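You operate a simulated robot arm through the tools that you are given. There is no shell and no other tool.

You are at the controls of a simulated robot arm. One attempt, no reset.

## Task
Clamp the blue tube, run at the test card's pressure, stop and bleed.

The check looks at the end state, three seconds after you hand in, the way a careful person would. Anything else that was tipped, shoved, dropped, spilled or broken makes it a failure.

## Robot
A 6-joint arm with a two-finger gripper, fixed in place. Base frame: the origin is at the foot of the arm, x ahead of it, y to its left, z up. Lengths are in mm, angles in degrees, forces in N, time in s.
Its first joint turns from -166.0 to 166.0 degrees. Payload 2.45 kg.
The tool frame sits at the grasp point between the pads (the TCP): z along the fingers, y along the line on which they close. The tips reach 20 mm beyond it. Largest opening 140 mm; the body of the gripper starts 168 mm behind the TCP.
Orientation is told as [roll, pitch, yaw] about the base's x, y, z axes, in that order, counted from this pose: with the fingers straight down and closing along the base's y, the tool's x points along the base's -x, its y along +y and its z along -z.

## Interface
- The arm moves only by the tool servo_tool. Its argument "deltas" is a list of rows, each a list of 3 entries, a list of its own where there are three numbers: the shift along the tool's x, y, z in mm, then the turn, a rotation vector about the tool's x, y, z in degrees, then the finger opening in mm, from 0 to 140. In form: [[[dx, dy, dz], [ax, ay, az], grip], ...]. A call has 1 to 20 rows; each row shifts and turns the commanded pose from where the row before left it, along the tool's axes as they then stand. Each row takes 0.2 s and may step no farther than 50 mm and 8.6 degrees from the row before; otherwise, or with a gripper value out of range, the whole call is refused. A pose out of reach is approached as far as the arm can. The call stops where the force on the tool passes 90 N (or 10 N more than at its start, if that is more) or the arm is blocked; 0.2 s more then pass. Each finger travels about 45 mm/s and halts on what it meets, pressing with about 40 N; the grip force reading is that of the motor and also rises with nothing between the fingers. The clock runs only during rows and for 0.2 s after the last one: add rows that do not move to give the fingers time. It gives the time, the measured TCP pose, the force on the tool (base axes), the opening and the grip force at its end, in the units of the frame above (readings bear some noise), with the torque about the TCP (base axes, N m) and any sound that the robot's microphone picked up, and new pictures: "views" is both (left out), scene, wrist or none.
- Cameras (640 x 400 px; columns grow to the right, rows downward): "scene" is fixed at [220, -500, 1721.5]; the picture's right is [0.71, -0.70, 0.00], its down [-0.41, -0.42, -0.81] and it looks along [0.57, 0.58, -0.59] (base axes); focal length 310 px, centre (320, 200). "wrist" rides on the gripper at [78, 11, -209] in the tool frame; the picture's right is [-0.14, 0.99, 0.00], its down [-0.92, -0.13, -0.37] and it looks along [-0.36, -0.05, 0.93] (tool axes); focal length 280 px, centre (320, 200). There is no depth. A picture from a camera that has moved, and an enlarged one, comes with that camera's place and axes in the base frame and with its lens.
- enlarge(camera, box): a new picture of the part [left, top, right, bottom] of that camera's present view, enlarged. No time passes.
- job_done(): hands the job in; it is judged then, once.

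Nothing tells you positions but the pictures and the camera data. Unless the task says otherwise, let go and move clear before handing in.

The tools are called by a JSON object that holds its "method" and its "body". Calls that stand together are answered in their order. servo_tool: Moves the arm, as the interface text tells. Its arguments: {"type":"object","properties":{"deltas":{"type":"array","items":{"type":"array"}},"views":{"type":"string","enum":["both","scene","wrist","none"]}},"required":["deltas"]} The other tools are called the same way: enlarge (camera, box) takes an enlarged picture of a part of a camera's view; job_done () hands the job in.

At the start:

```text
clock: 0.0
ee_pos: [457.3, 153.9, 1350.7]
tcp_rot: [0.1, -0.1, 0.1]
ft_force: [0.0, -0.8, -0.3]
wrist_torque: [-0.03, -0.02, -0.06]
grip_width: 140.0
gripper_force: 0.0
```

scene: 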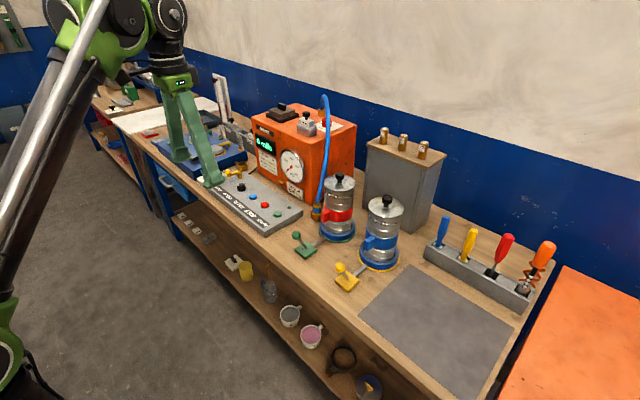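
wrist: 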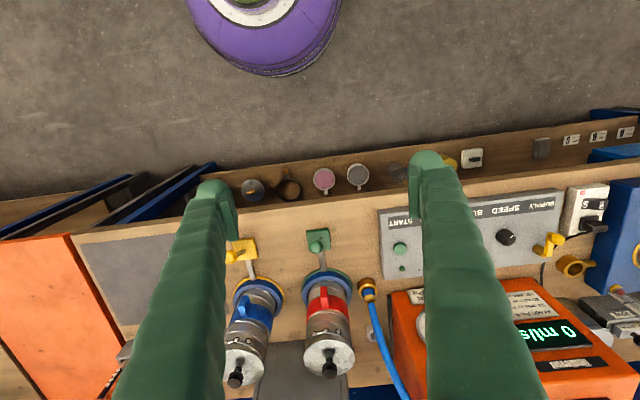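

I see a bench with an orange pump unit (display "0 ml/s"), a control panel, two canisters (red, blue), toggle-type clamps (green, yellow) and a blue tube. I'll first take enlarged pictures to read labels and find the parts.

{"method": "enlarge", "body": {"camera": "scene", "box": [230, 80, 370, 170]}}

{"method": "enlarge", "body": {"camera": "scene", "box": [200, 150, 320, 240]}}

{"method": "enlarge", "body": {"camera": "scene", "box": [280, 160, 440, 300]}}

{"method": "enlarge", "body": {"camera": "wrist", "box": [360, 160, 640, 400]}}

{"method": "enlarge", "body": {"camera": "wrist", "box": [200, 200, 440, 400]}}

{"method": "enlarge", "body": {"camera": "scene", "box": [90, 60, 260, 190]}}

```text
4.44 times, centred on (300, 125) of scene
camera zoom: at [220.0, -500.0, 1721.5], right [0.71, -0.7, 0.0], down [-0.41, -0.42, -0.81], along [0.57, 0.58, -0.59], focal length 1379 px, centre (409, 533)
```

zoom: 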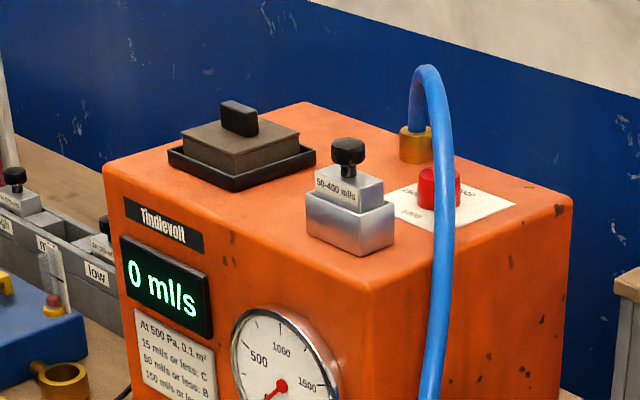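

```text
4.44 times, centred on (260, 195) of scene
camera zoom: at [220.0, -500.0, 1721.5], right [0.71, -0.7, 0.0], down [-0.41, -0.42, -0.81], along [0.57, 0.58, -0.59], focal length 1379 px, centre (587, 222)
```

zoom: 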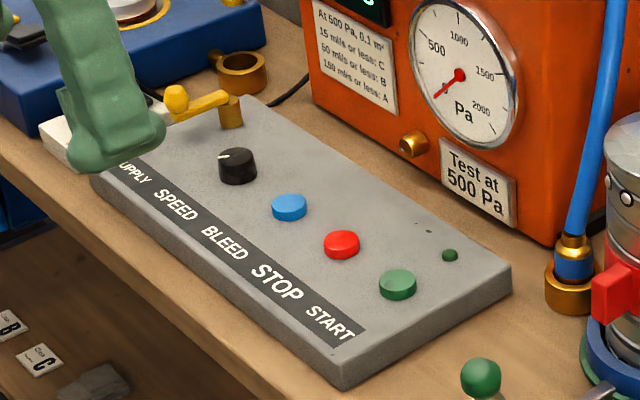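

```text
2.86 times, centred on (360, 230) of scene
camera zoom: at [220.0, -500.0, 1721.5], right [0.71, -0.7, 0.0], down [-0.41, -0.42, -0.81], along [0.57, 0.58, -0.59], focal length 886 px, centre (206, 114)
```

zoom: 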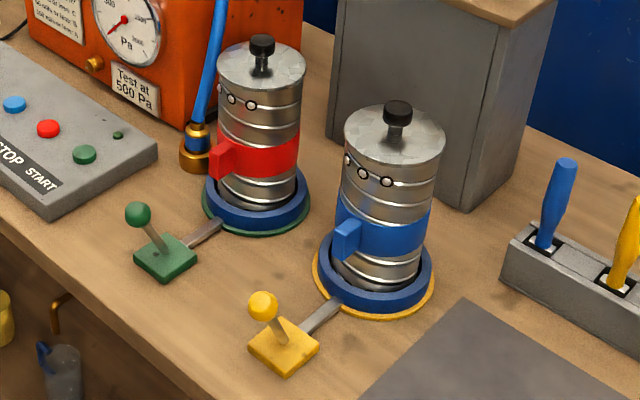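

```text
1.67 times, centred on (500, 280) of wrist
camera zoom: at [381.0, 164.0, 1560.8], right [0.14, 0.99, 0.0], down [0.92, -0.13, 0.37], along [0.37, -0.05, -0.93], focal length 467 px, centre (20, 67)
```

zoom: 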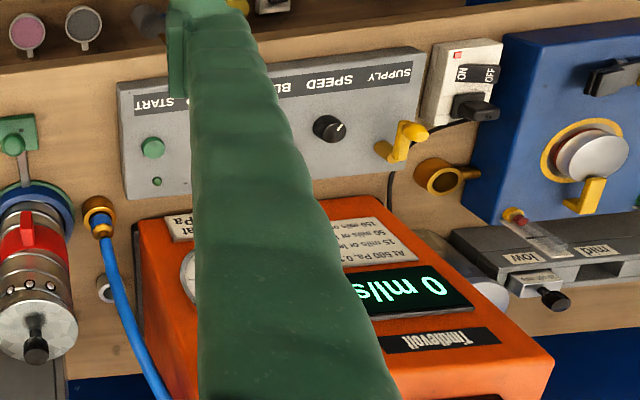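

```text
2.00 times, centred on (320, 300) of wrist
camera zoom: at [381.0, 164.0, 1560.8], right [0.14, 0.99, 0.0], down [0.92, -0.13, 0.37], along [0.37, -0.05, -0.93], focal length 561 px, centre (320, 0)
```

zoom: 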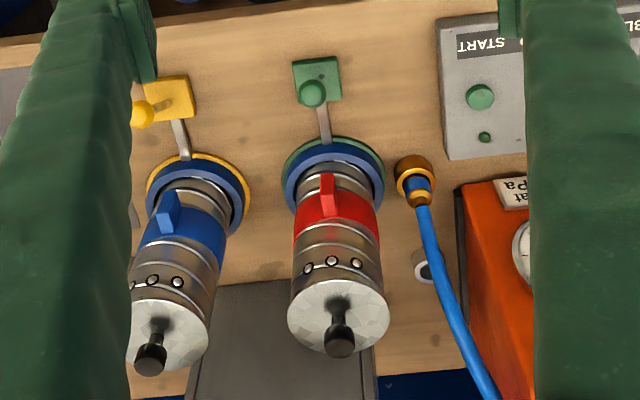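

```text
3.08 times, centred on (175, 125) of scene
camera zoom: at [220.0, -500.0, 1721.5], right [0.71, -0.7, 0.0], down [-0.41, -0.42, -0.81], along [0.57, 0.58, -0.59], focal length 954 px, centre (766, 431)
```

zoom: 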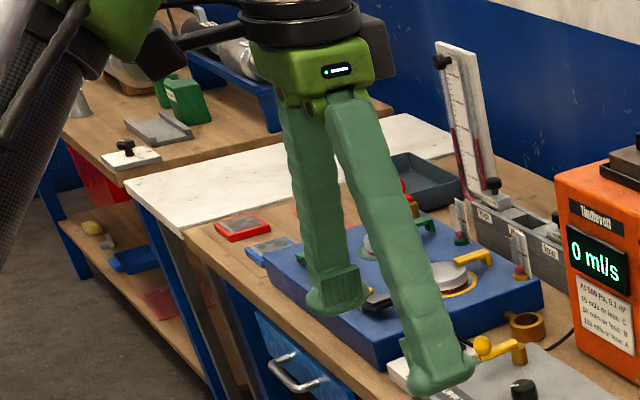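

The two metal cylinders (red band, blue band) look like the tubes, each on a seat with its own toggle clamp, and the panel has SUPPLY, SPEED, BLEED, STOP and START, with a "Test at 500 Pa" card. I'll move the wrist camera over the yellow lever by the blue tube to look closer.

{"method": "servo_tool", "body": {"deltas": [[[-25.25, -29.1, 28.25], [0, 0, 0], 140], [[-25.25, -29.1, 28.25], [0, 0, 0], 140], [[-25.25, -29.1, 28.25], [0, 0, 0], 140], [[-25.25, -29.1, 28.25], [0, 0, 0], 140], [[-25.25, -29.1, 28.25], [0, 0, 0], 140], [[-25.25, -29.1, 28.25], [0, 0, 0], 140], [[-25.25, -29.1, 20], [0, 0, 0], 140], [[-25.25, -29.1, 0], [0, 0, 0], 140]], "views": "both"}}

```text
clock: 1.8
ee_pos: [660.7, -76.2, 1162.5]
tcp_rot: [0.0, -0.1, 0.0]
ft_force: [0.2, 0.5, 0.2]
wrist_torque: [-0.03, -0.05, -0.02]
grip_width: 139.8
gripper_force: 0.1
camera wrist: at [583.2, -65.7, 1372.8], right [0.14, 0.99, 0.0], down [0.92, -0.13, 0.37], along [0.37, -0.05, -0.93], focal length 280 px, centre (320, 200)
```

scene: 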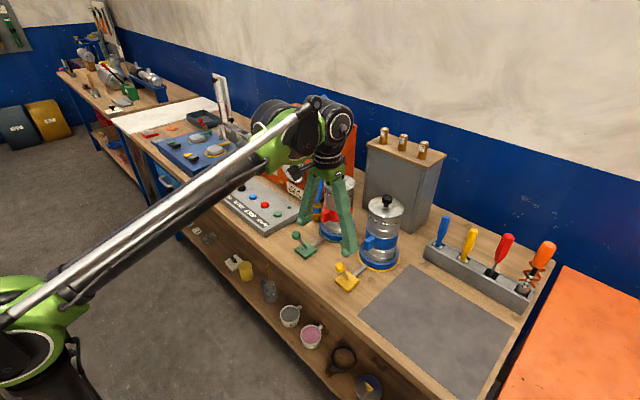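
wrist: 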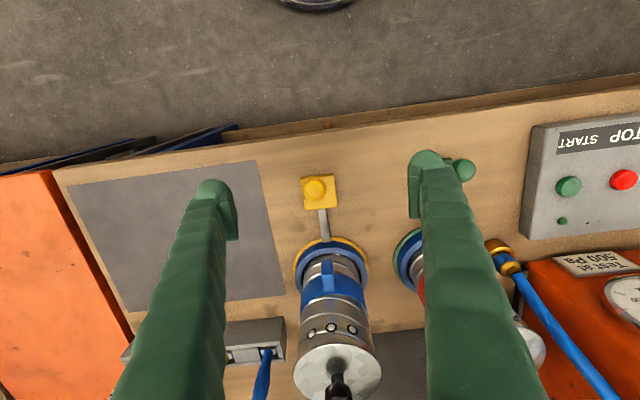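

{"method": "enlarge", "body": {"camera": "wrist", "box": [230, 150, 430, 400]}}

{"method": "enlarge", "body": {"camera": "scene", "box": [320, 190, 420, 300]}}

{"method": "enlarge", "body": {"camera": "scene", "box": [280, 220, 340, 265]}}

{"method": "enlarge", "body": {"camera": "scene", "box": [140, 90, 260, 180]}}

```text
1.60 times, centred on (330, 275) of wrist
camera zoom: at [583.2, -65.7, 1372.8], right [0.14, 0.99, 0.0], down [0.92, -0.13, 0.37], along [0.37, -0.05, -0.93], focal length 449 px, centre (304, 80)
```

zoom: 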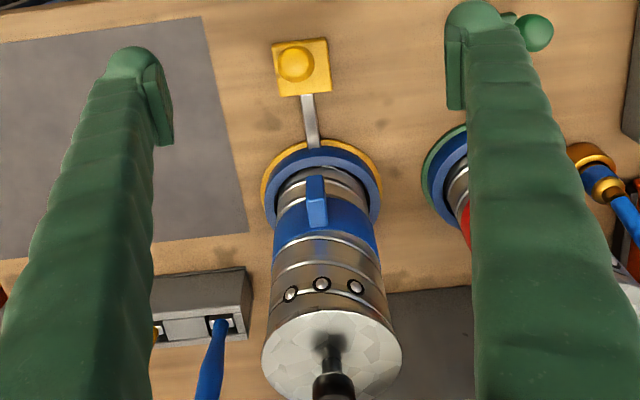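

```text
3.64 times, centred on (370, 245) of scene
camera zoom: at [220.0, -500.0, 1721.5], right [0.71, -0.7, 0.0], down [-0.41, -0.42, -0.81], along [0.57, 0.58, -0.59], focal length 1128 px, centre (138, 36)
```

zoom: 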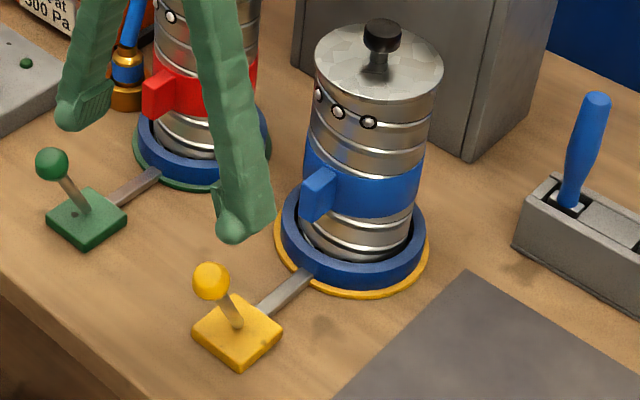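

```text
8.89 times, centred on (310, 242) of scene
camera zoom: at [220.0, -500.0, 1721.5], right [0.71, -0.7, 0.0], down [-0.41, -0.42, -0.81], along [0.57, 0.58, -0.59], focal length 2757 px, centre (409, -178)
```

zoom: 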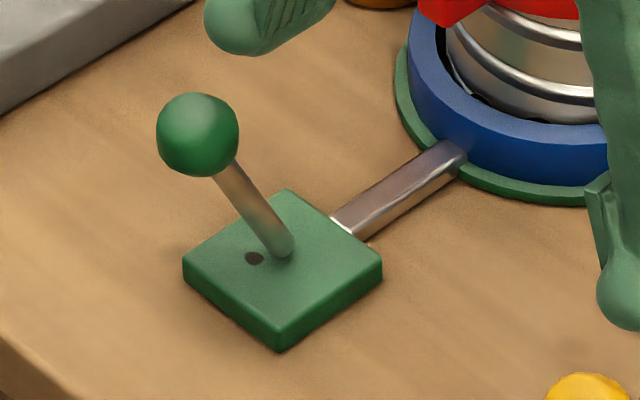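

```text
4.44 times, centred on (200, 135) of scene
camera zoom: at [220.0, -500.0, 1721.5], right [0.71, -0.7, 0.0], down [-0.41, -0.42, -0.81], along [0.57, 0.58, -0.59], focal length 1379 px, centre (853, 489)
```

zoom: 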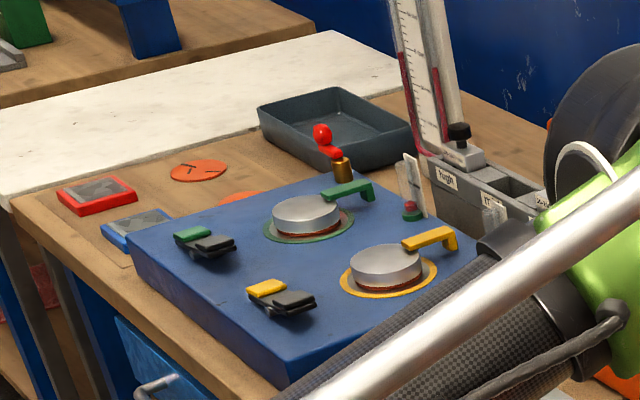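

The yellow lever leans away from the blue tube (knob near [711, -88, 1009], plate near [741, -89]). Next I'll move the camera along the panel to see SUPPLY, SPEED, the ON/OFF plate and the gauge.

{"method": "servo_tool", "body": {"deltas": [[[0, 46, 0], [0, 0, 0], 140], [[0, 46, 0], [0, 0, 0], 140], [[0, 46, 0], [0, 0, 0], 140], [[0, 46, 0], [0, 0, 0], 140], [[0, 46, 0], [0, 0, 0], 140], [[0, 46, 0], [0, 0, 0], 140], [[0, 46, 0], [0, 0, 0], 140], [[0, 46, 0], [0, 0, 0], 140], [[0, 46, 0], [0, 0, 0], 140], [[0, 46, 0], [0, 0, 0], 140]], "views": "both"}}

```text
clock: 4.0
ee_pos: [656.2, 381.8, 1162.8]
tcp_rot: [0.1, -0.1, 0.0]
ft_force: [-0.3, -0.4, 0.2]
wrist_torque: [0.08, -0.04, 0.01]
grip_width: 139.8
gripper_force: 0.0
camera wrist: at [578.9, 391.9, 1372.7], right [0.14, 0.99, 0.0], down [0.92, -0.13, 0.37], along [0.37, -0.05, -0.93], focal length 280 px, centre (320, 200)
```

scene: 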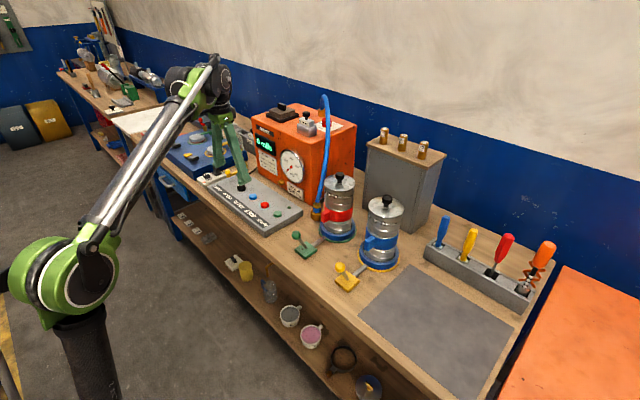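
wrist: 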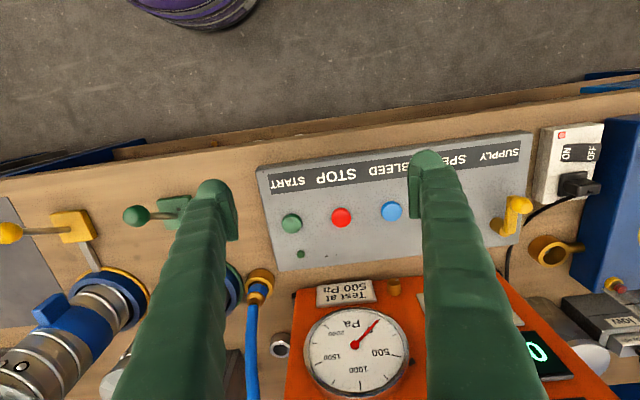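

{"method": "enlarge", "body": {"camera": "wrist", "box": [470, 110, 640, 300]}}

{"method": "enlarge", "body": {"camera": "wrist", "box": [240, 240, 430, 400]}}

{"method": "enlarge", "body": {"camera": "wrist", "box": [240, 140, 430, 270]}}

{"method": "enlarge", "body": {"camera": "wrist", "box": [0, 180, 200, 380]}}

{"method": "enlarge", "body": {"camera": "scene", "box": [240, 90, 370, 210]}}

{"method": "enlarge", "body": {"camera": "scene", "box": [325, 255, 375, 295]}}

```text
2.11 times, centred on (555, 205) of wrist
camera zoom: at [578.9, 391.9, 1372.7], right [0.14, 0.99, 0.0], down [0.92, -0.13, 0.37], along [0.37, -0.05, -0.93], focal length 590 px, centre (-175, 190)
```

zoom: 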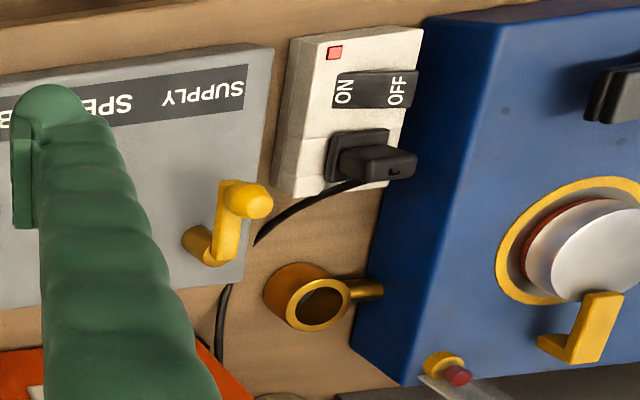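

```text
2.50 times, centred on (335, 320) of wrist
camera zoom: at [578.9, 391.9, 1372.7], right [0.14, 0.99, 0.0], down [0.92, -0.13, 0.37], along [0.37, -0.05, -0.93], focal length 701 px, centre (282, -100)
```

zoom: 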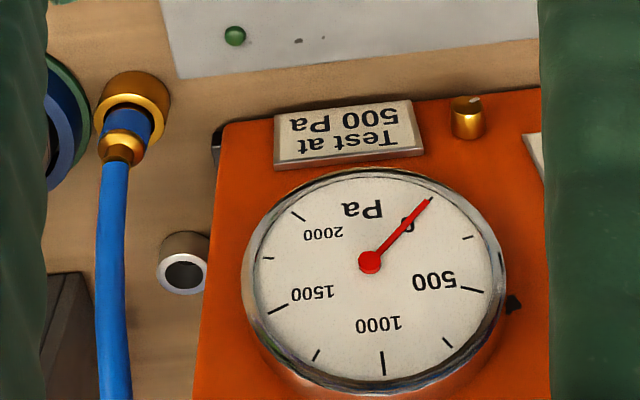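

```text
3.08 times, centred on (335, 205) of wrist
camera zoom: at [578.9, 391.9, 1372.7], right [0.14, 0.99, 0.0], down [0.92, -0.13, 0.37], along [0.37, -0.05, -0.93], focal length 863 px, centre (274, 185)
```

zoom: 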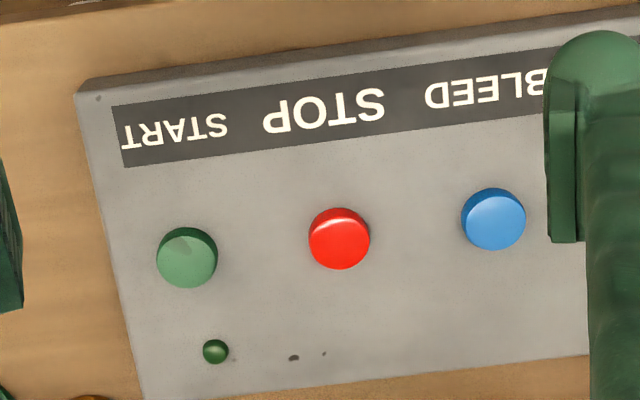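

```text
2.00 times, centred on (100, 280) of wrist
camera zoom: at [578.9, 391.9, 1372.7], right [0.14, 0.99, 0.0], down [0.92, -0.13, 0.37], along [0.37, -0.05, -0.93], focal length 561 px, centre (760, 40)
```

zoom: 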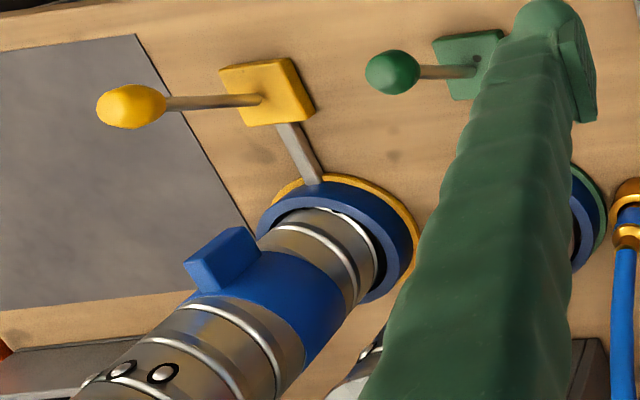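

```text
3.33 times, centred on (305, 150) of scene
camera zoom: at [220.0, -500.0, 1721.5], right [0.71, -0.7, 0.0], down [-0.41, -0.42, -0.81], along [0.57, 0.58, -0.59], focal length 1034 px, centre (370, 367)
```

zoom: 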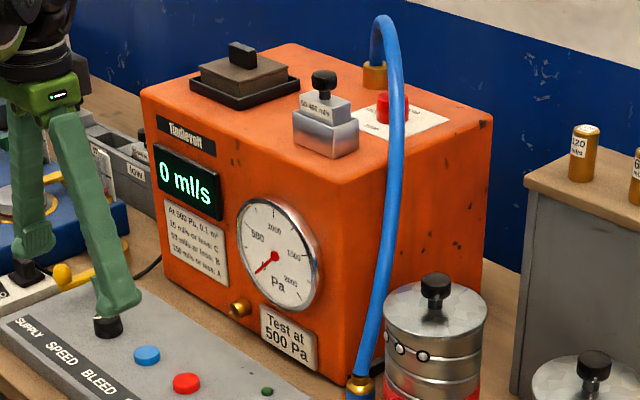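

```text
10.00 times, centred on (350, 275) of scene
camera zoom: at [220.0, -500.0, 1721.5], right [0.71, -0.7, 0.0], down [-0.41, -0.42, -0.81], along [0.57, 0.58, -0.59], focal length 3102 px, centre (20, -550)
```

zoom: 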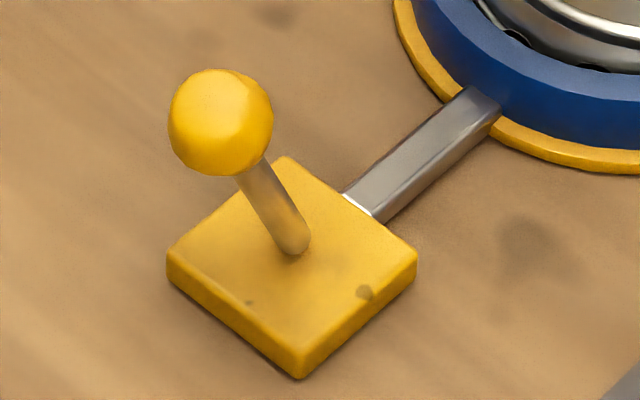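

The gauge is 0–2000 Pa reading 0, and I estimate START, STOP and BLEED near x 781 at y 317, 400 and 482. I'll move further left to look at the SPEED knob's mark, the SUPPLY handle and the power strip.

{"method": "servo_tool", "body": {"deltas": [[[5, 45, 0], [0, 0, 0], 140], [[5, 45, 0], [0, 0, 0], 140], [[5, 45, 0], [0, 0, 0], 140], [[5, 45, 0], [0, 0, 0], 140]], "views": "wrist"}}

```text
clock: 5.0
ee_pos: [639.5, 557.5, 1159.9]
tcp_rot: [0.0, -0.1, 0.0]
ft_force: [0.0, -0.6, -0.3]
wrist_torque: [0.07, -0.01, -0.01]
grip_width: 139.8
gripper_force: 0.0
camera wrist: at [561.8, 568.6, 1369.6], right [0.14, 0.99, 0.0], down [0.92, -0.13, 0.37], along [0.37, -0.05, -0.93], focal length 280 px, centre (320, 200)
```

wrist: 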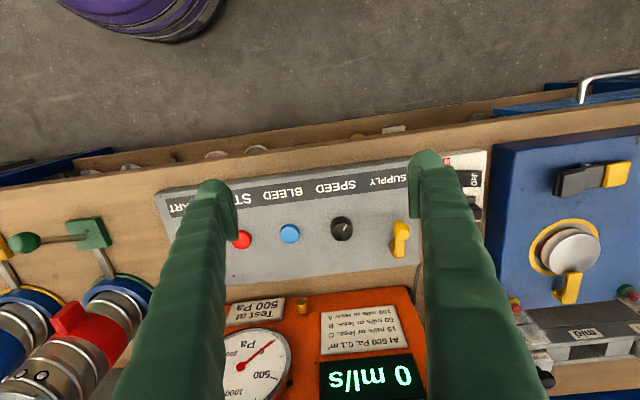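

{"method": "enlarge", "body": {"camera": "wrist", "box": [310, 170, 420, 280]}}

{"method": "enlarge", "body": {"camera": "wrist", "box": [400, 140, 510, 240]}}

{"method": "enlarge", "body": {"camera": "wrist", "box": [220, 280, 430, 400]}}

{"method": "enlarge", "body": {"camera": "wrist", "box": [0, 200, 130, 300]}}

{"method": "enlarge", "body": {"camera": "scene", "box": [190, 150, 270, 220]}}

```text
3.64 times, centred on (365, 225) of wrist
camera zoom: at [561.8, 568.6, 1369.6], right [0.14, 0.99, 0.0], down [0.92, -0.13, 0.37], along [0.37, -0.05, -0.93], focal length 1020 px, centre (156, 109)
```

zoom: 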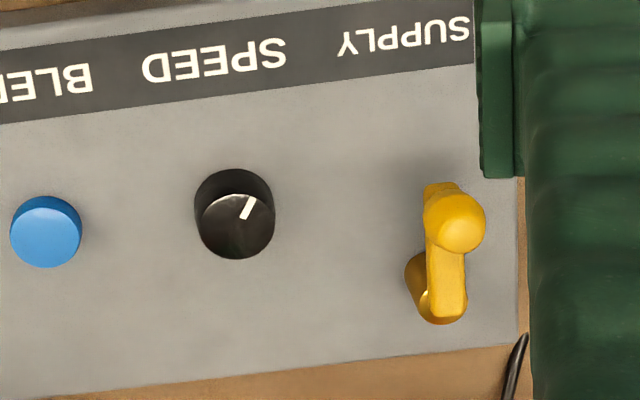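

```text
4.00 times, centred on (455, 190) of wrist
camera zoom: at [561.8, 568.6, 1369.6], right [0.14, 0.99, 0.0], down [0.92, -0.13, 0.37], along [0.37, -0.05, -0.93], focal length 1122 px, centre (-220, 240)
```

zoom: 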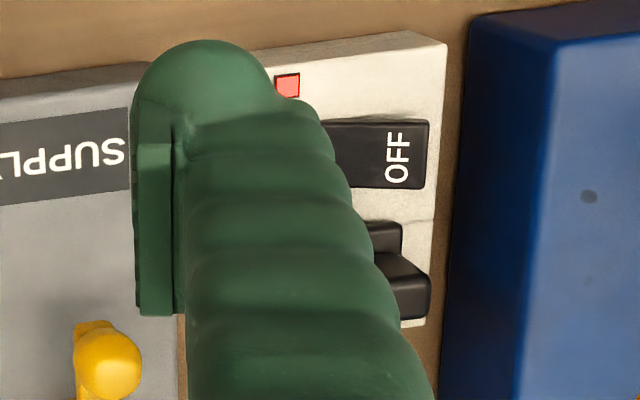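

```text
3.05 times, centred on (325, 340) of wrist
camera zoom: at [561.8, 568.6, 1369.6], right [0.14, 0.99, 0.0], down [0.92, -0.13, 0.37], along [0.37, -0.05, -0.93], focal length 854 px, centre (305, -227)
```

zoom: 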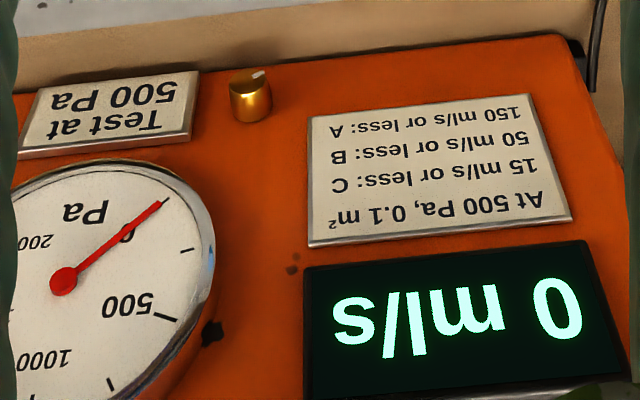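

```text
4.00 times, centred on (65, 250) of wrist
camera zoom: at [561.8, 568.6, 1369.6], right [0.14, 0.99, 0.0], down [0.92, -0.13, 0.37], along [0.37, -0.05, -0.93], focal length 1122 px, centre (1340, 0)
```

zoom: 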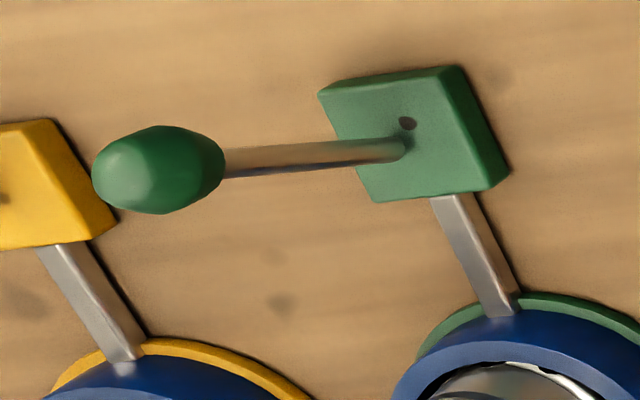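

```text
5.71 times, centred on (230, 185) of scene
camera zoom: at [220.0, -500.0, 1721.5], right [0.71, -0.7, 0.0], down [-0.41, -0.42, -0.81], along [0.57, 0.58, -0.59], focal length 1772 px, centre (834, 286)
```

zoom: 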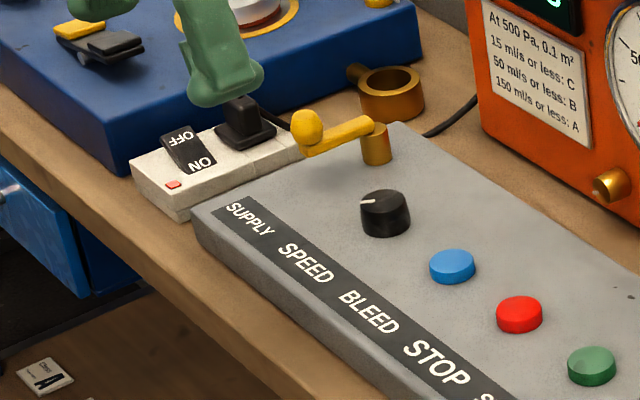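

Power appears on (display lit), the SPEED mark is at the 7 o'clock position as seen by the operator (minimum), and the yellow clamp lever leans about 25° towards the robot, pivoting near [752, -87, 921]. I'll close the fingers and go to the front of the yellow lever, ready to push it towards the tube.

{"method": "servo_tool", "body": {"deltas": [[[0, -46.4, 0], [0, 0, 0], 0], [[0, -46.4, 0], [0, 0, 0], 0], [[0, -46.4, 0], [0, 0, 0], 0], [[0, -46.4, 0], [0, 0, 0], 0], [[0, -46.4, 0], [0, 0, 0], 0], [[0, -46.4, 0], [0, 0, 0], 0], [[0, -46.4, 0], [0, 0, 0], 0], [[0, -46.4, 0], [0, 0, 0], 0], [[0, -46.4, 0], [0, 0, 0], 0], [[0, -46.4, 0], [0, 0, 0], 0], [[0, -46.4, 0], [0, 0, 0], 0], [[0, -46.4, 0], [0, 0, 0], 0], [[0, -46.4, 0], [0, 0, 0], 0], [[0, -46.4, 0], [0, 0, 0], 0]], "views": "both"}}

```text
clock: 8.0
ee_pos: [638.6, -88.2, 1162.1]
tcp_rot: [-0.1, -0.1, 0.1]
ft_force: [0.5, 0.8, -0.4]
wrist_torque: [-0.02, -0.01, 0.0]
grip_width: 0.0
gripper_force: 29.4
camera wrist: at [560.6, -77.9, 1372.0], right [0.14, 0.99, 0.0], down [0.92, -0.13, 0.37], along [0.37, -0.05, -0.93], focal length 280 px, centre (320, 200)
```

scene: 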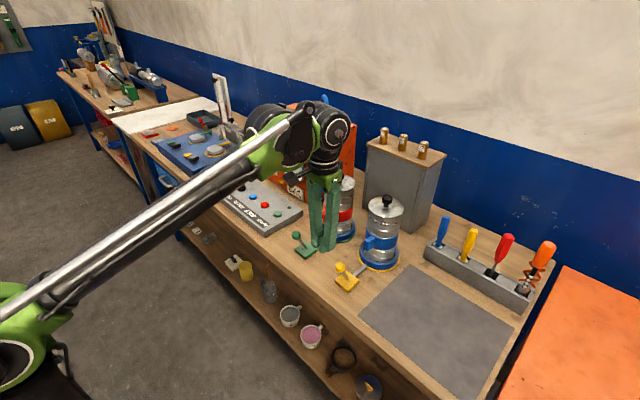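
wrist: 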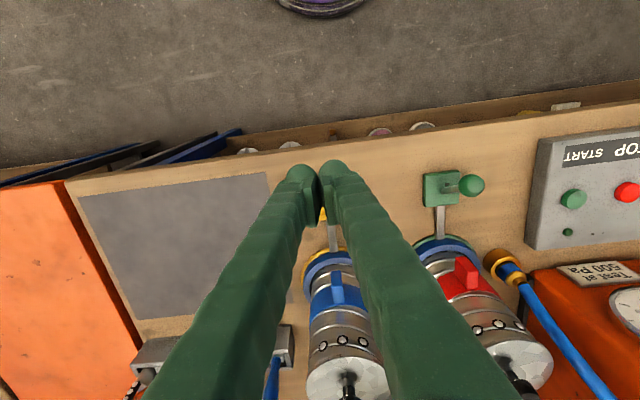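

The fingers are closed, in front of and above the yellow lever. I'll lower to the knob's height with clearance in front of it.

{"method": "servo_tool", "body": {"deltas": [[[0, 0, 38], [0, 0, 0], 0], [[0, 0, 38], [0, 0, 0], 0], [[0, 0, 38], [0, 0, 0], 0], [[0, 0, 38], [0, 0, 0], 0], [[0, 0, 0], [0, 0, 0], 0]], "views": "both"}}

{"method": "enlarge", "body": {"camera": "scene", "box": [290, 210, 400, 300]}}

```text
clock: 9.2
ee_pos: [637.5, -88.2, 1011.1]
tcp_rot: [0.0, -0.1, 0.0]
ft_force: [0.3, 0.3, 0.5]
wrist_torque: [0.02, 0.02, 0.01]
grip_width: 0.0
gripper_force: 29.9
camera wrist: at [560.9, -79.2, 1221.4], right [0.14, 0.99, 0.0], down [0.92, -0.13, 0.37], along [0.37, -0.05, -0.93], focal length 280 px, centre (320, 200)
```

scene: 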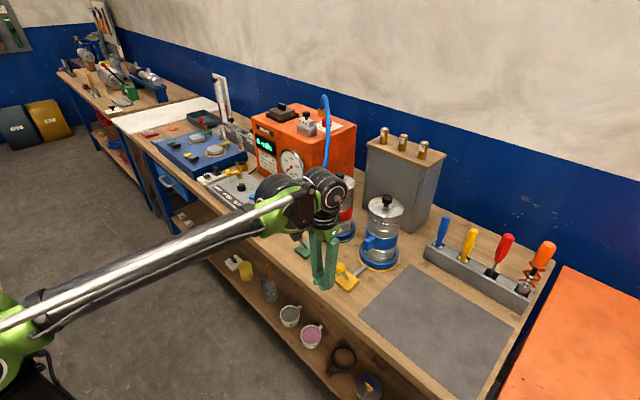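
wrist: 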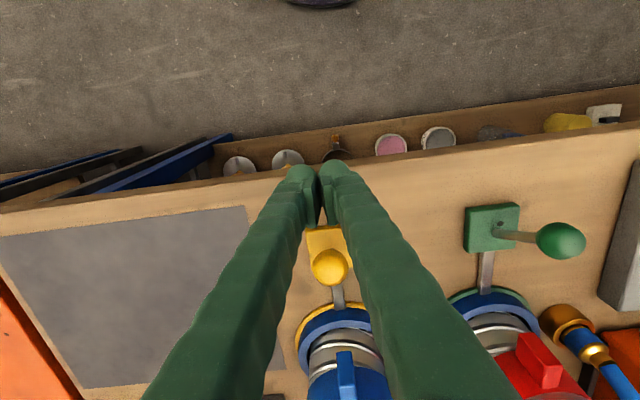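

```text
4.44 times, centred on (345, 255) of scene
camera zoom: at [220.0, -500.0, 1721.5], right [0.71, -0.7, 0.0], down [-0.41, -0.42, -0.81], along [0.57, 0.58, -0.59], focal length 1379 px, centre (209, -44)
```

zoom: 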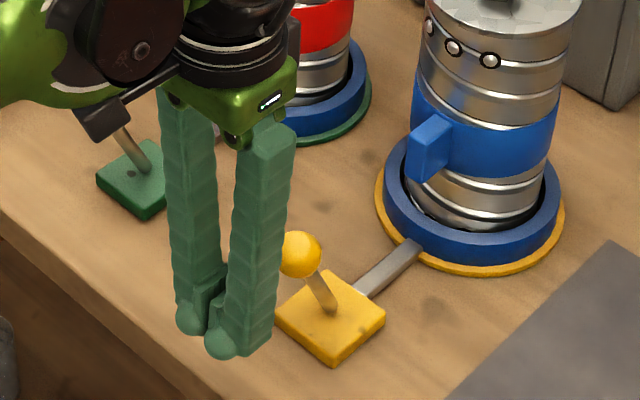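

The knob sits at about [711, -90, 1009], just ahead of the closed fingers. I'll push in +x gradually and watch the lever and forces.

{"method": "servo_tool", "body": {"deltas": [[[-10, -2, 0], [0, 0, 0], 0], [[-10, 0, 0], [0, 0, 0], 0], [[-10, 0, 0], [0, 0, 0], 0], [[-10, 0, 0], [0, 0, 0], 0], [[-10, 0, 0], [0, 0, 0], 0], [[-10, 0, 0], [0, 0, 0], 0]], "views": "both"}}

{"method": "enlarge", "body": {"camera": "scene", "box": [290, 210, 400, 300]}}

```text
clock: 10.6
ee_pos: [700.8, -91.3, 1011.5]
tcp_rot: [0.1, -0.2, 0.0]
ft_force: [-1.6, 0.0, 1.1]
wrist_torque: [-0.02, -0.01, 0.01]
grip_width: 0.1
gripper_force: 29.5
camera wrist: at [623.7, -80.7, 1220.2], right [0.14, 0.99, 0.0], down [0.92, -0.13, 0.37], along [0.37, -0.05, -0.93], focal length 280 px, centre (320, 200)
```

scene: 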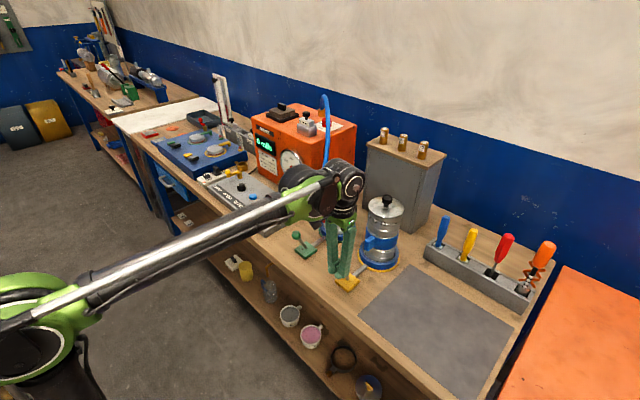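
wrist: 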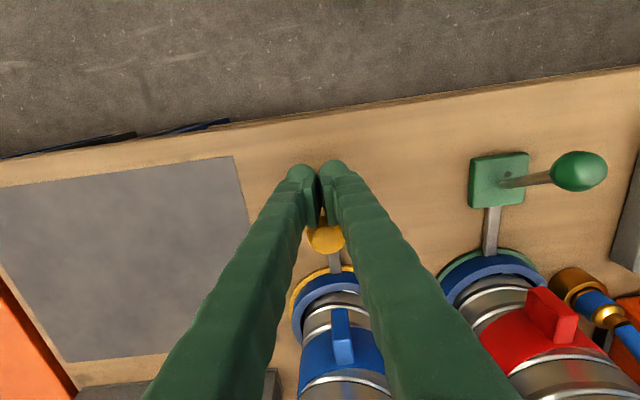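

```text
4.44 times, centred on (345, 255) of scene
camera zoom: at [220.0, -500.0, 1721.5], right [0.71, -0.7, 0.0], down [-0.41, -0.42, -0.81], along [0.57, 0.58, -0.59], focal length 1379 px, centre (209, -44)
```

zoom: 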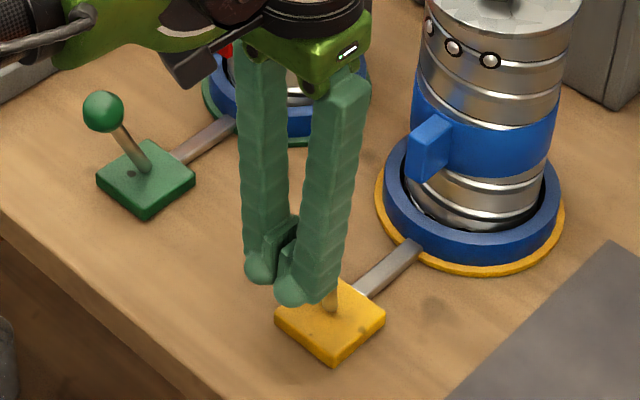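

The lever is moving easily (1.6 N). I'll keep pushing in +x towards the far end of its swing.

{"method": "servo_tool", "body": {"deltas": [[[-8, 0, 0], [0, 0, 0], 0], [[-8, 0, 0], [0, 0, 0], 0], [[-8, 0, 0], [0, 0, 0], 0], [[-8, 0, 0], [0, 0, 0], 0], [[-8, 0, 0], [0, 0, 0], 0]], "views": "both"}}

{"method": "enlarge", "body": {"camera": "scene", "box": [290, 210, 400, 300]}}

{"method": "enlarge", "body": {"camera": "wrist", "box": [270, 150, 400, 300]}}

```text
clock: 11.8
ee_pos: [741.0, -90.8, 1009.2]
tcp_rot: [0.0, 0.0, 0.1]
ft_force: [0.1, 0.5, 0.4]
wrist_torque: [0.01, 0.03, -0.01]
grip_width: 0.1
gripper_force: 29.0
camera wrist: at [663.0, -80.2, 1219.9], right [0.14, 0.99, 0.0], down [0.92, -0.13, 0.37], along [0.37, -0.05, -0.93], focal length 280 px, centre (320, 200)
```

scene: 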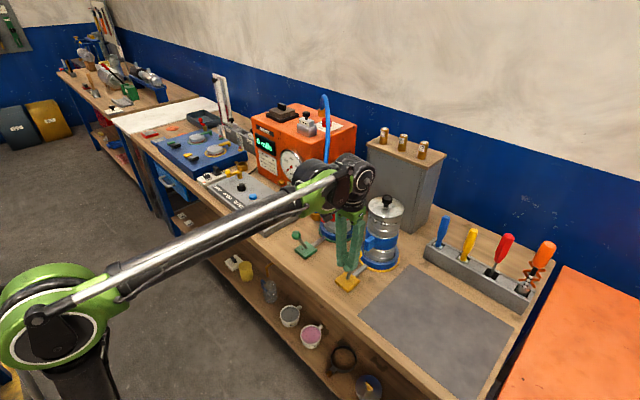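
wrist: 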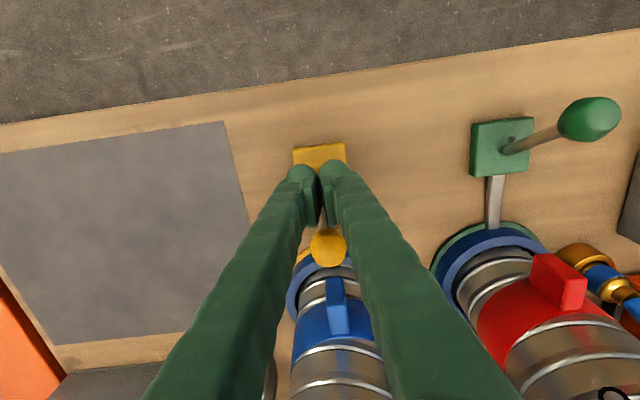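

```text
4.44 times, centred on (345, 255) of scene
camera zoom: at [220.0, -500.0, 1721.5], right [0.71, -0.7, 0.0], down [-0.41, -0.42, -0.81], along [0.57, 0.58, -0.59], focal length 1379 px, centre (209, -44)
```

zoom: 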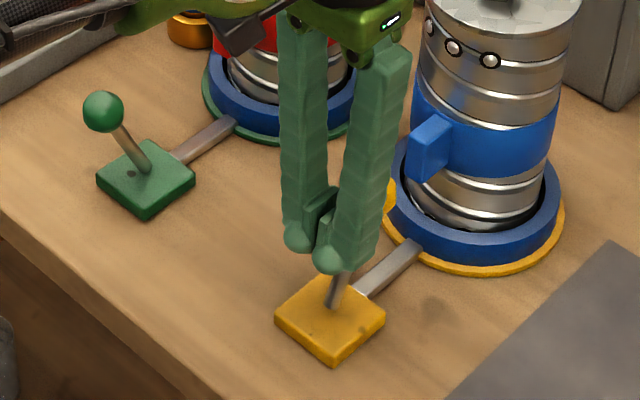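

```text
2.67 times, centred on (335, 225) of wrist
camera zoom: at [663.0, -80.2, 1219.9], right [0.14, 0.99, 0.0], down [0.92, -0.13, 0.37], along [0.37, -0.05, -0.93], focal length 748 px, centre (280, 133)
```

zoom: 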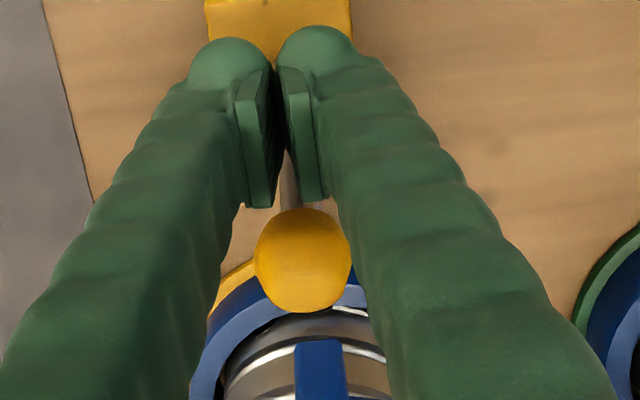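

The lever has snapped over: the knob is now near x = 792, leaning towards the tube, with no force left. I'll back off, rise, and compare the clamp with its earlier state.

{"method": "servo_tool", "body": {"deltas": [[[35, 0, 0], [0, 0, 0], 0], [[35, 0, 0], [0, 0, 0], 0], [[20, 0, -30], [0, 0, 0], 0], [[0, 0, -45], [0, 0, 0], 0], [[0, 0, -45], [0, 0, 0], 40], [[0, 0, -30], [0, 0, 0], 80], [[0, 0, 0], [0, 0, 0], 140], [[0, 0, 0], [0, 0, 0], 140]], "views": "both"}}

{"method": "enlarge", "body": {"camera": "scene", "box": [320, 190, 420, 300]}}

{"method": "enlarge", "body": {"camera": "wrist", "box": [230, 150, 430, 400]}}

```text
clock: 13.6
ee_pos: [649.2, -90.2, 1160.8]
tcp_rot: [-0.1, -0.1, 0.0]
ft_force: [0.0, -0.5, -0.3]
wrist_torque: [0.0, -0.01, -0.02]
grip_width: 84.9
gripper_force: 0.0
camera wrist: at [571.5, -80.9, 1370.3], right [0.14, 0.99, 0.0], down [0.92, -0.13, 0.37], along [0.37, -0.05, -0.93], focal length 280 px, centre (320, 200)
```

scene: 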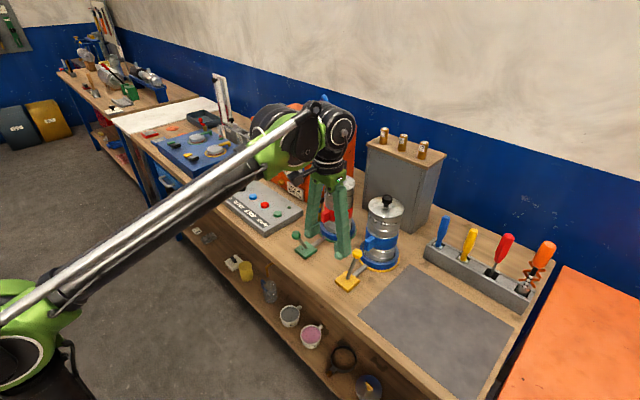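
wrist: 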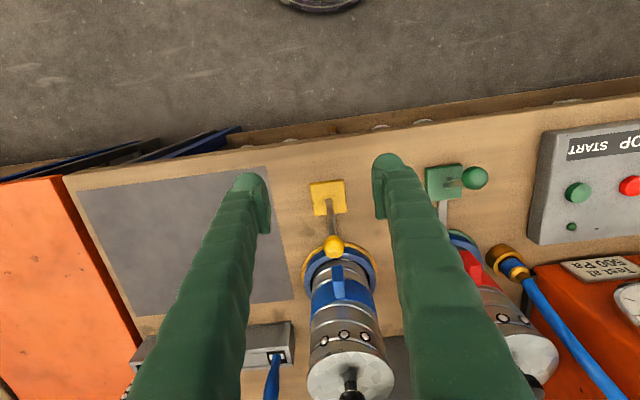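

```text
3.64 times, centred on (370, 245) of scene
camera zoom: at [220.0, -500.0, 1721.5], right [0.71, -0.7, 0.0], down [-0.41, -0.42, -0.81], along [0.57, 0.58, -0.59], focal length 1128 px, centre (138, 36)
```

zoom: 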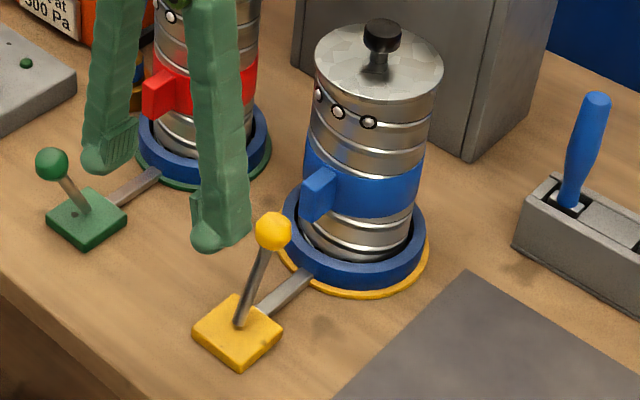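

```text
1.60 times, centred on (330, 275) of wrist
camera zoom: at [571.5, -80.9, 1370.3], right [0.14, 0.99, 0.0], down [0.92, -0.13, 0.37], along [0.37, -0.05, -0.93], focal length 449 px, centre (304, 80)
```

zoom: 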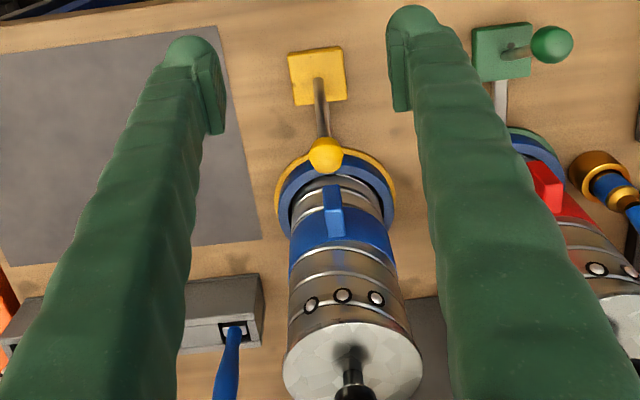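

The yellow lever now leans towards the tube, opposite to its start. Next I'll close the fingers and move above START (about [781, 317, 953]).

{"method": "servo_tool", "body": {"deltas": [[[-14.6, 45.3, 0], [0, 0, 0], 0], [[-14.6, 45.3, 0], [0, 0, 0], 0], [[-14.6, 45.3, 0], [0, 0, 0], 0], [[-14.6, 45.3, 0], [0, 0, 0], 0], [[-14.6, 45.3, 0], [0, 0, 0], 0], [[-14.6, 45.3, 0], [0, 0, 0], 0], [[-14.6, 45.3, 0], [0, 0, 0], 0], [[-14.6, 45.3, 0], [0, 0, 0], 0], [[-14.6, 45.3, 0], [0, 0, 0], 0], [[0, 0, 45], [0, 0, 0], 0], [[0, 0, 45], [0, 0, 0], 0], [[0, 0, 45], [0, 0, 0], 0], [[0, 0, 24], [0, 0, 0], 0], [[0, 0, 0], [0, 0, 0], 0]], "views": "both"}}

{"method": "enlarge", "body": {"camera": "wrist", "box": [220, 100, 420, 300]}}

{"method": "enlarge", "body": {"camera": "scene", "box": [230, 150, 330, 250]}}

```text
clock: 16.6
ee_pos: [783.0, 319.7, 1001.1]
tcp_rot: [0.1, -0.1, 0.0]
ft_force: [-0.1, 0.5, 0.0]
wrist_torque: [-0.01, -0.02, -0.01]
grip_width: 0.0
gripper_force: 29.4
camera wrist: at [705.9, 330.2, 1211.7], right [0.14, 0.99, 0.0], down [0.92, -0.13, 0.37], along [0.37, -0.05, -0.93], focal length 280 px, centre (320, 200)
```

scene: 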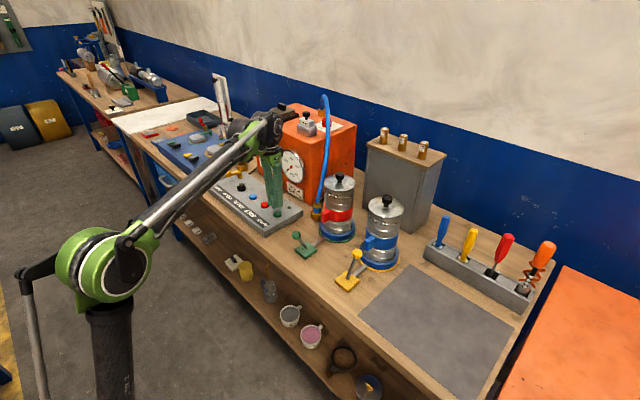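
wrist: 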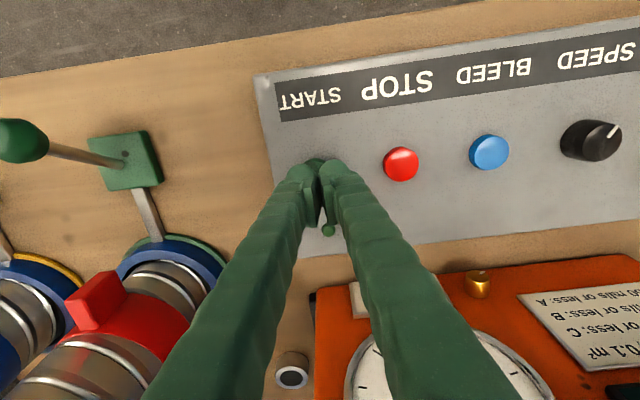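

```text
2.00 times, centred on (320, 200) of wrist
camera zoom: at [705.9, 330.2, 1211.7], right [0.14, 0.99, 0.0], down [0.92, -0.13, 0.37], along [0.37, -0.05, -0.93], focal length 561 px, centre (320, 200)
```

zoom: 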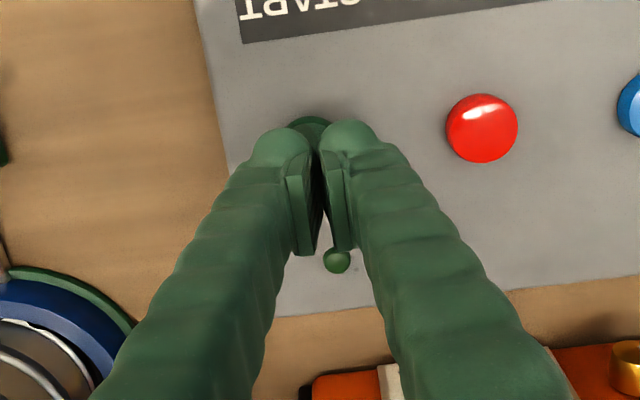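

```text
4.00 times, centred on (280, 200) of scene
camera zoom: at [220.0, -500.0, 1721.5], right [0.71, -0.7, 0.0], down [-0.41, -0.42, -0.81], along [0.57, 0.58, -0.59], focal length 1241 px, centre (480, 200)
```

zoom: 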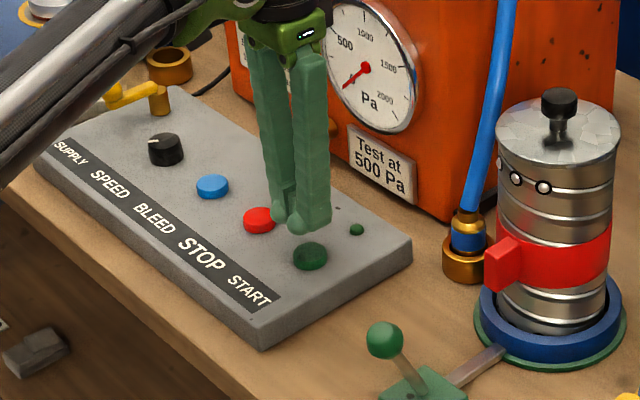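

The closed fingertips are directly over START. I'll press it down in small steps and listen for any sound.

{"method": "servo_tool", "body": {"deltas": [[[0, -3, 10], [0, 0, 0], 0], [[0, 0, 10], [0, 0, 0], 0], [[0, 0, 3], [0, 0, 0], 0], [[0, 0, 3], [0, 0, 0], 0], [[0, 0, 0], [0, 0, 0], 0]], "views": "scene"}}

{"method": "enlarge", "body": {"camera": "scene", "box": [230, 150, 330, 250]}}

```text
clock: 17.8
ee_pos: [782.9, 314.4, 975.8]
tcp_rot: [0.0, -0.1, 0.0]
ft_force: [-0.6, -0.6, 0.1]
wrist_torque: [-0.03, -0.01, 0.0]
grip_width: 0.0
gripper_force: 29.8
```

scene: 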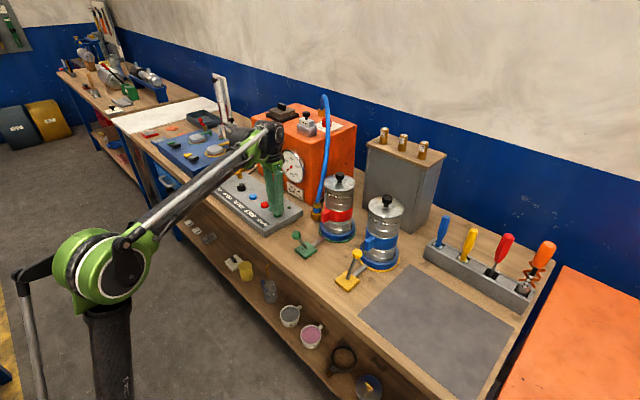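

```text
4.00 times, centred on (280, 200) of scene
camera zoom: at [220.0, -500.0, 1721.5], right [0.71, -0.7, 0.0], down [-0.41, -0.42, -0.81], along [0.57, 0.58, -0.59], focal length 1241 px, centre (480, 200)
```

zoom: 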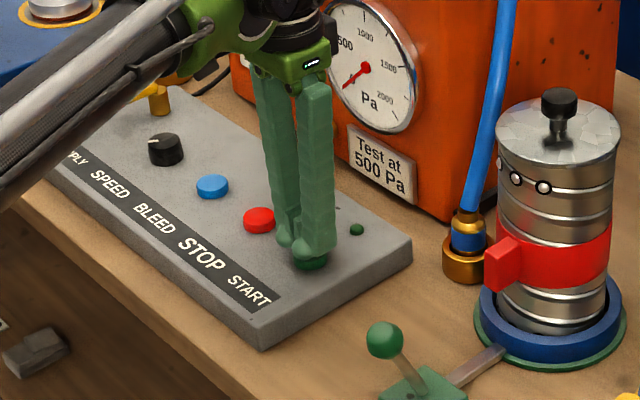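

{"method": "servo_tool", "body": {"deltas": [[[0, 0, 2], [0, 0, 0], 0], [[0, 0, 2], [0, 0, 0], 0], [[0, 0, 0], [0, 0, 0], 0]], "views": "scene"}}

{"method": "enlarge", "body": {"camera": "scene", "box": [230, 120, 330, 250]}}

```text
clock: 18.6
ee_pos: [781.4, 315.7, 970.2]
tcp_rot: [0.0, -0.1, 0.0]
ft_force: [-0.4, -0.1, -0.2]
wrist_torque: [0.01, -0.02, 0.03]
grip_width: 0.0
gripper_force: 29.5
```

scene: 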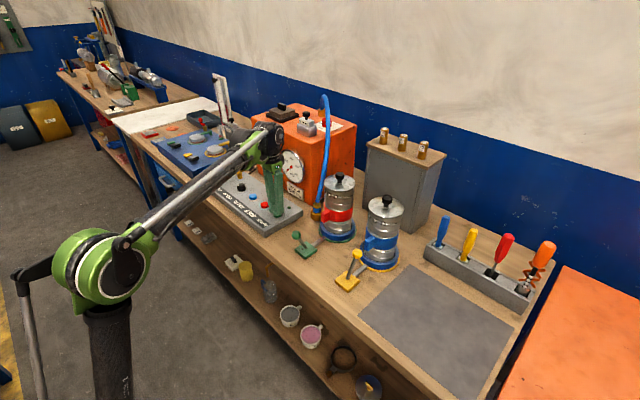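

```text
3.08 times, centred on (280, 185) of scene
camera zoom: at [220.0, -500.0, 1721.5], right [0.71, -0.7, 0.0], down [-0.41, -0.42, -0.81], along [0.57, 0.58, -0.59], focal length 954 px, centre (443, 246)
```

zoom: 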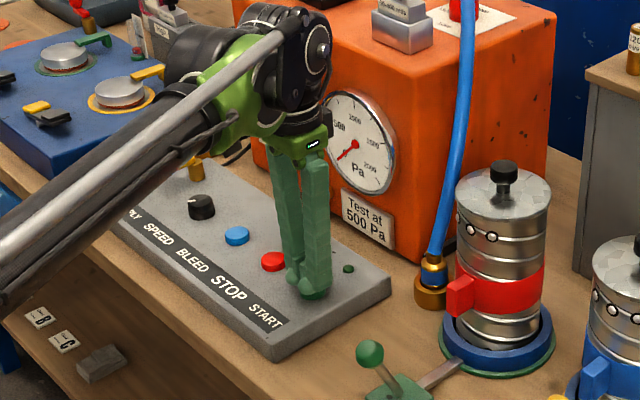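

No contact yet at tip height 950. I'll continue downward in 2 mm steps.

{"method": "servo_tool", "body": {"deltas": [[[0, 0, 2], [0, 0, 0], 0], [[0, 0, 2], [0, 0, 0], 0], [[0, 0, 0], [0, 0, 0], 0]], "views": "scene"}}

```text
clock: 19.4
ee_pos: [782.2, 313.9, 966.4]
tcp_rot: [0.0, -0.1, 0.0]
ft_force: [-0.1, -0.5, 0.4]
wrist_torque: [-0.01, -0.01, 0.0]
grip_width: 5.9
gripper_force: 29.4
```

scene: 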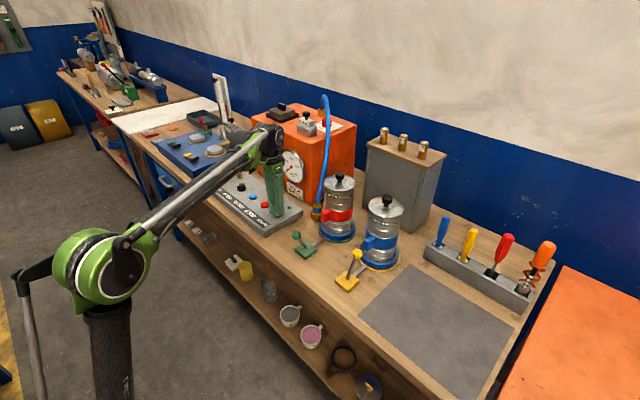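

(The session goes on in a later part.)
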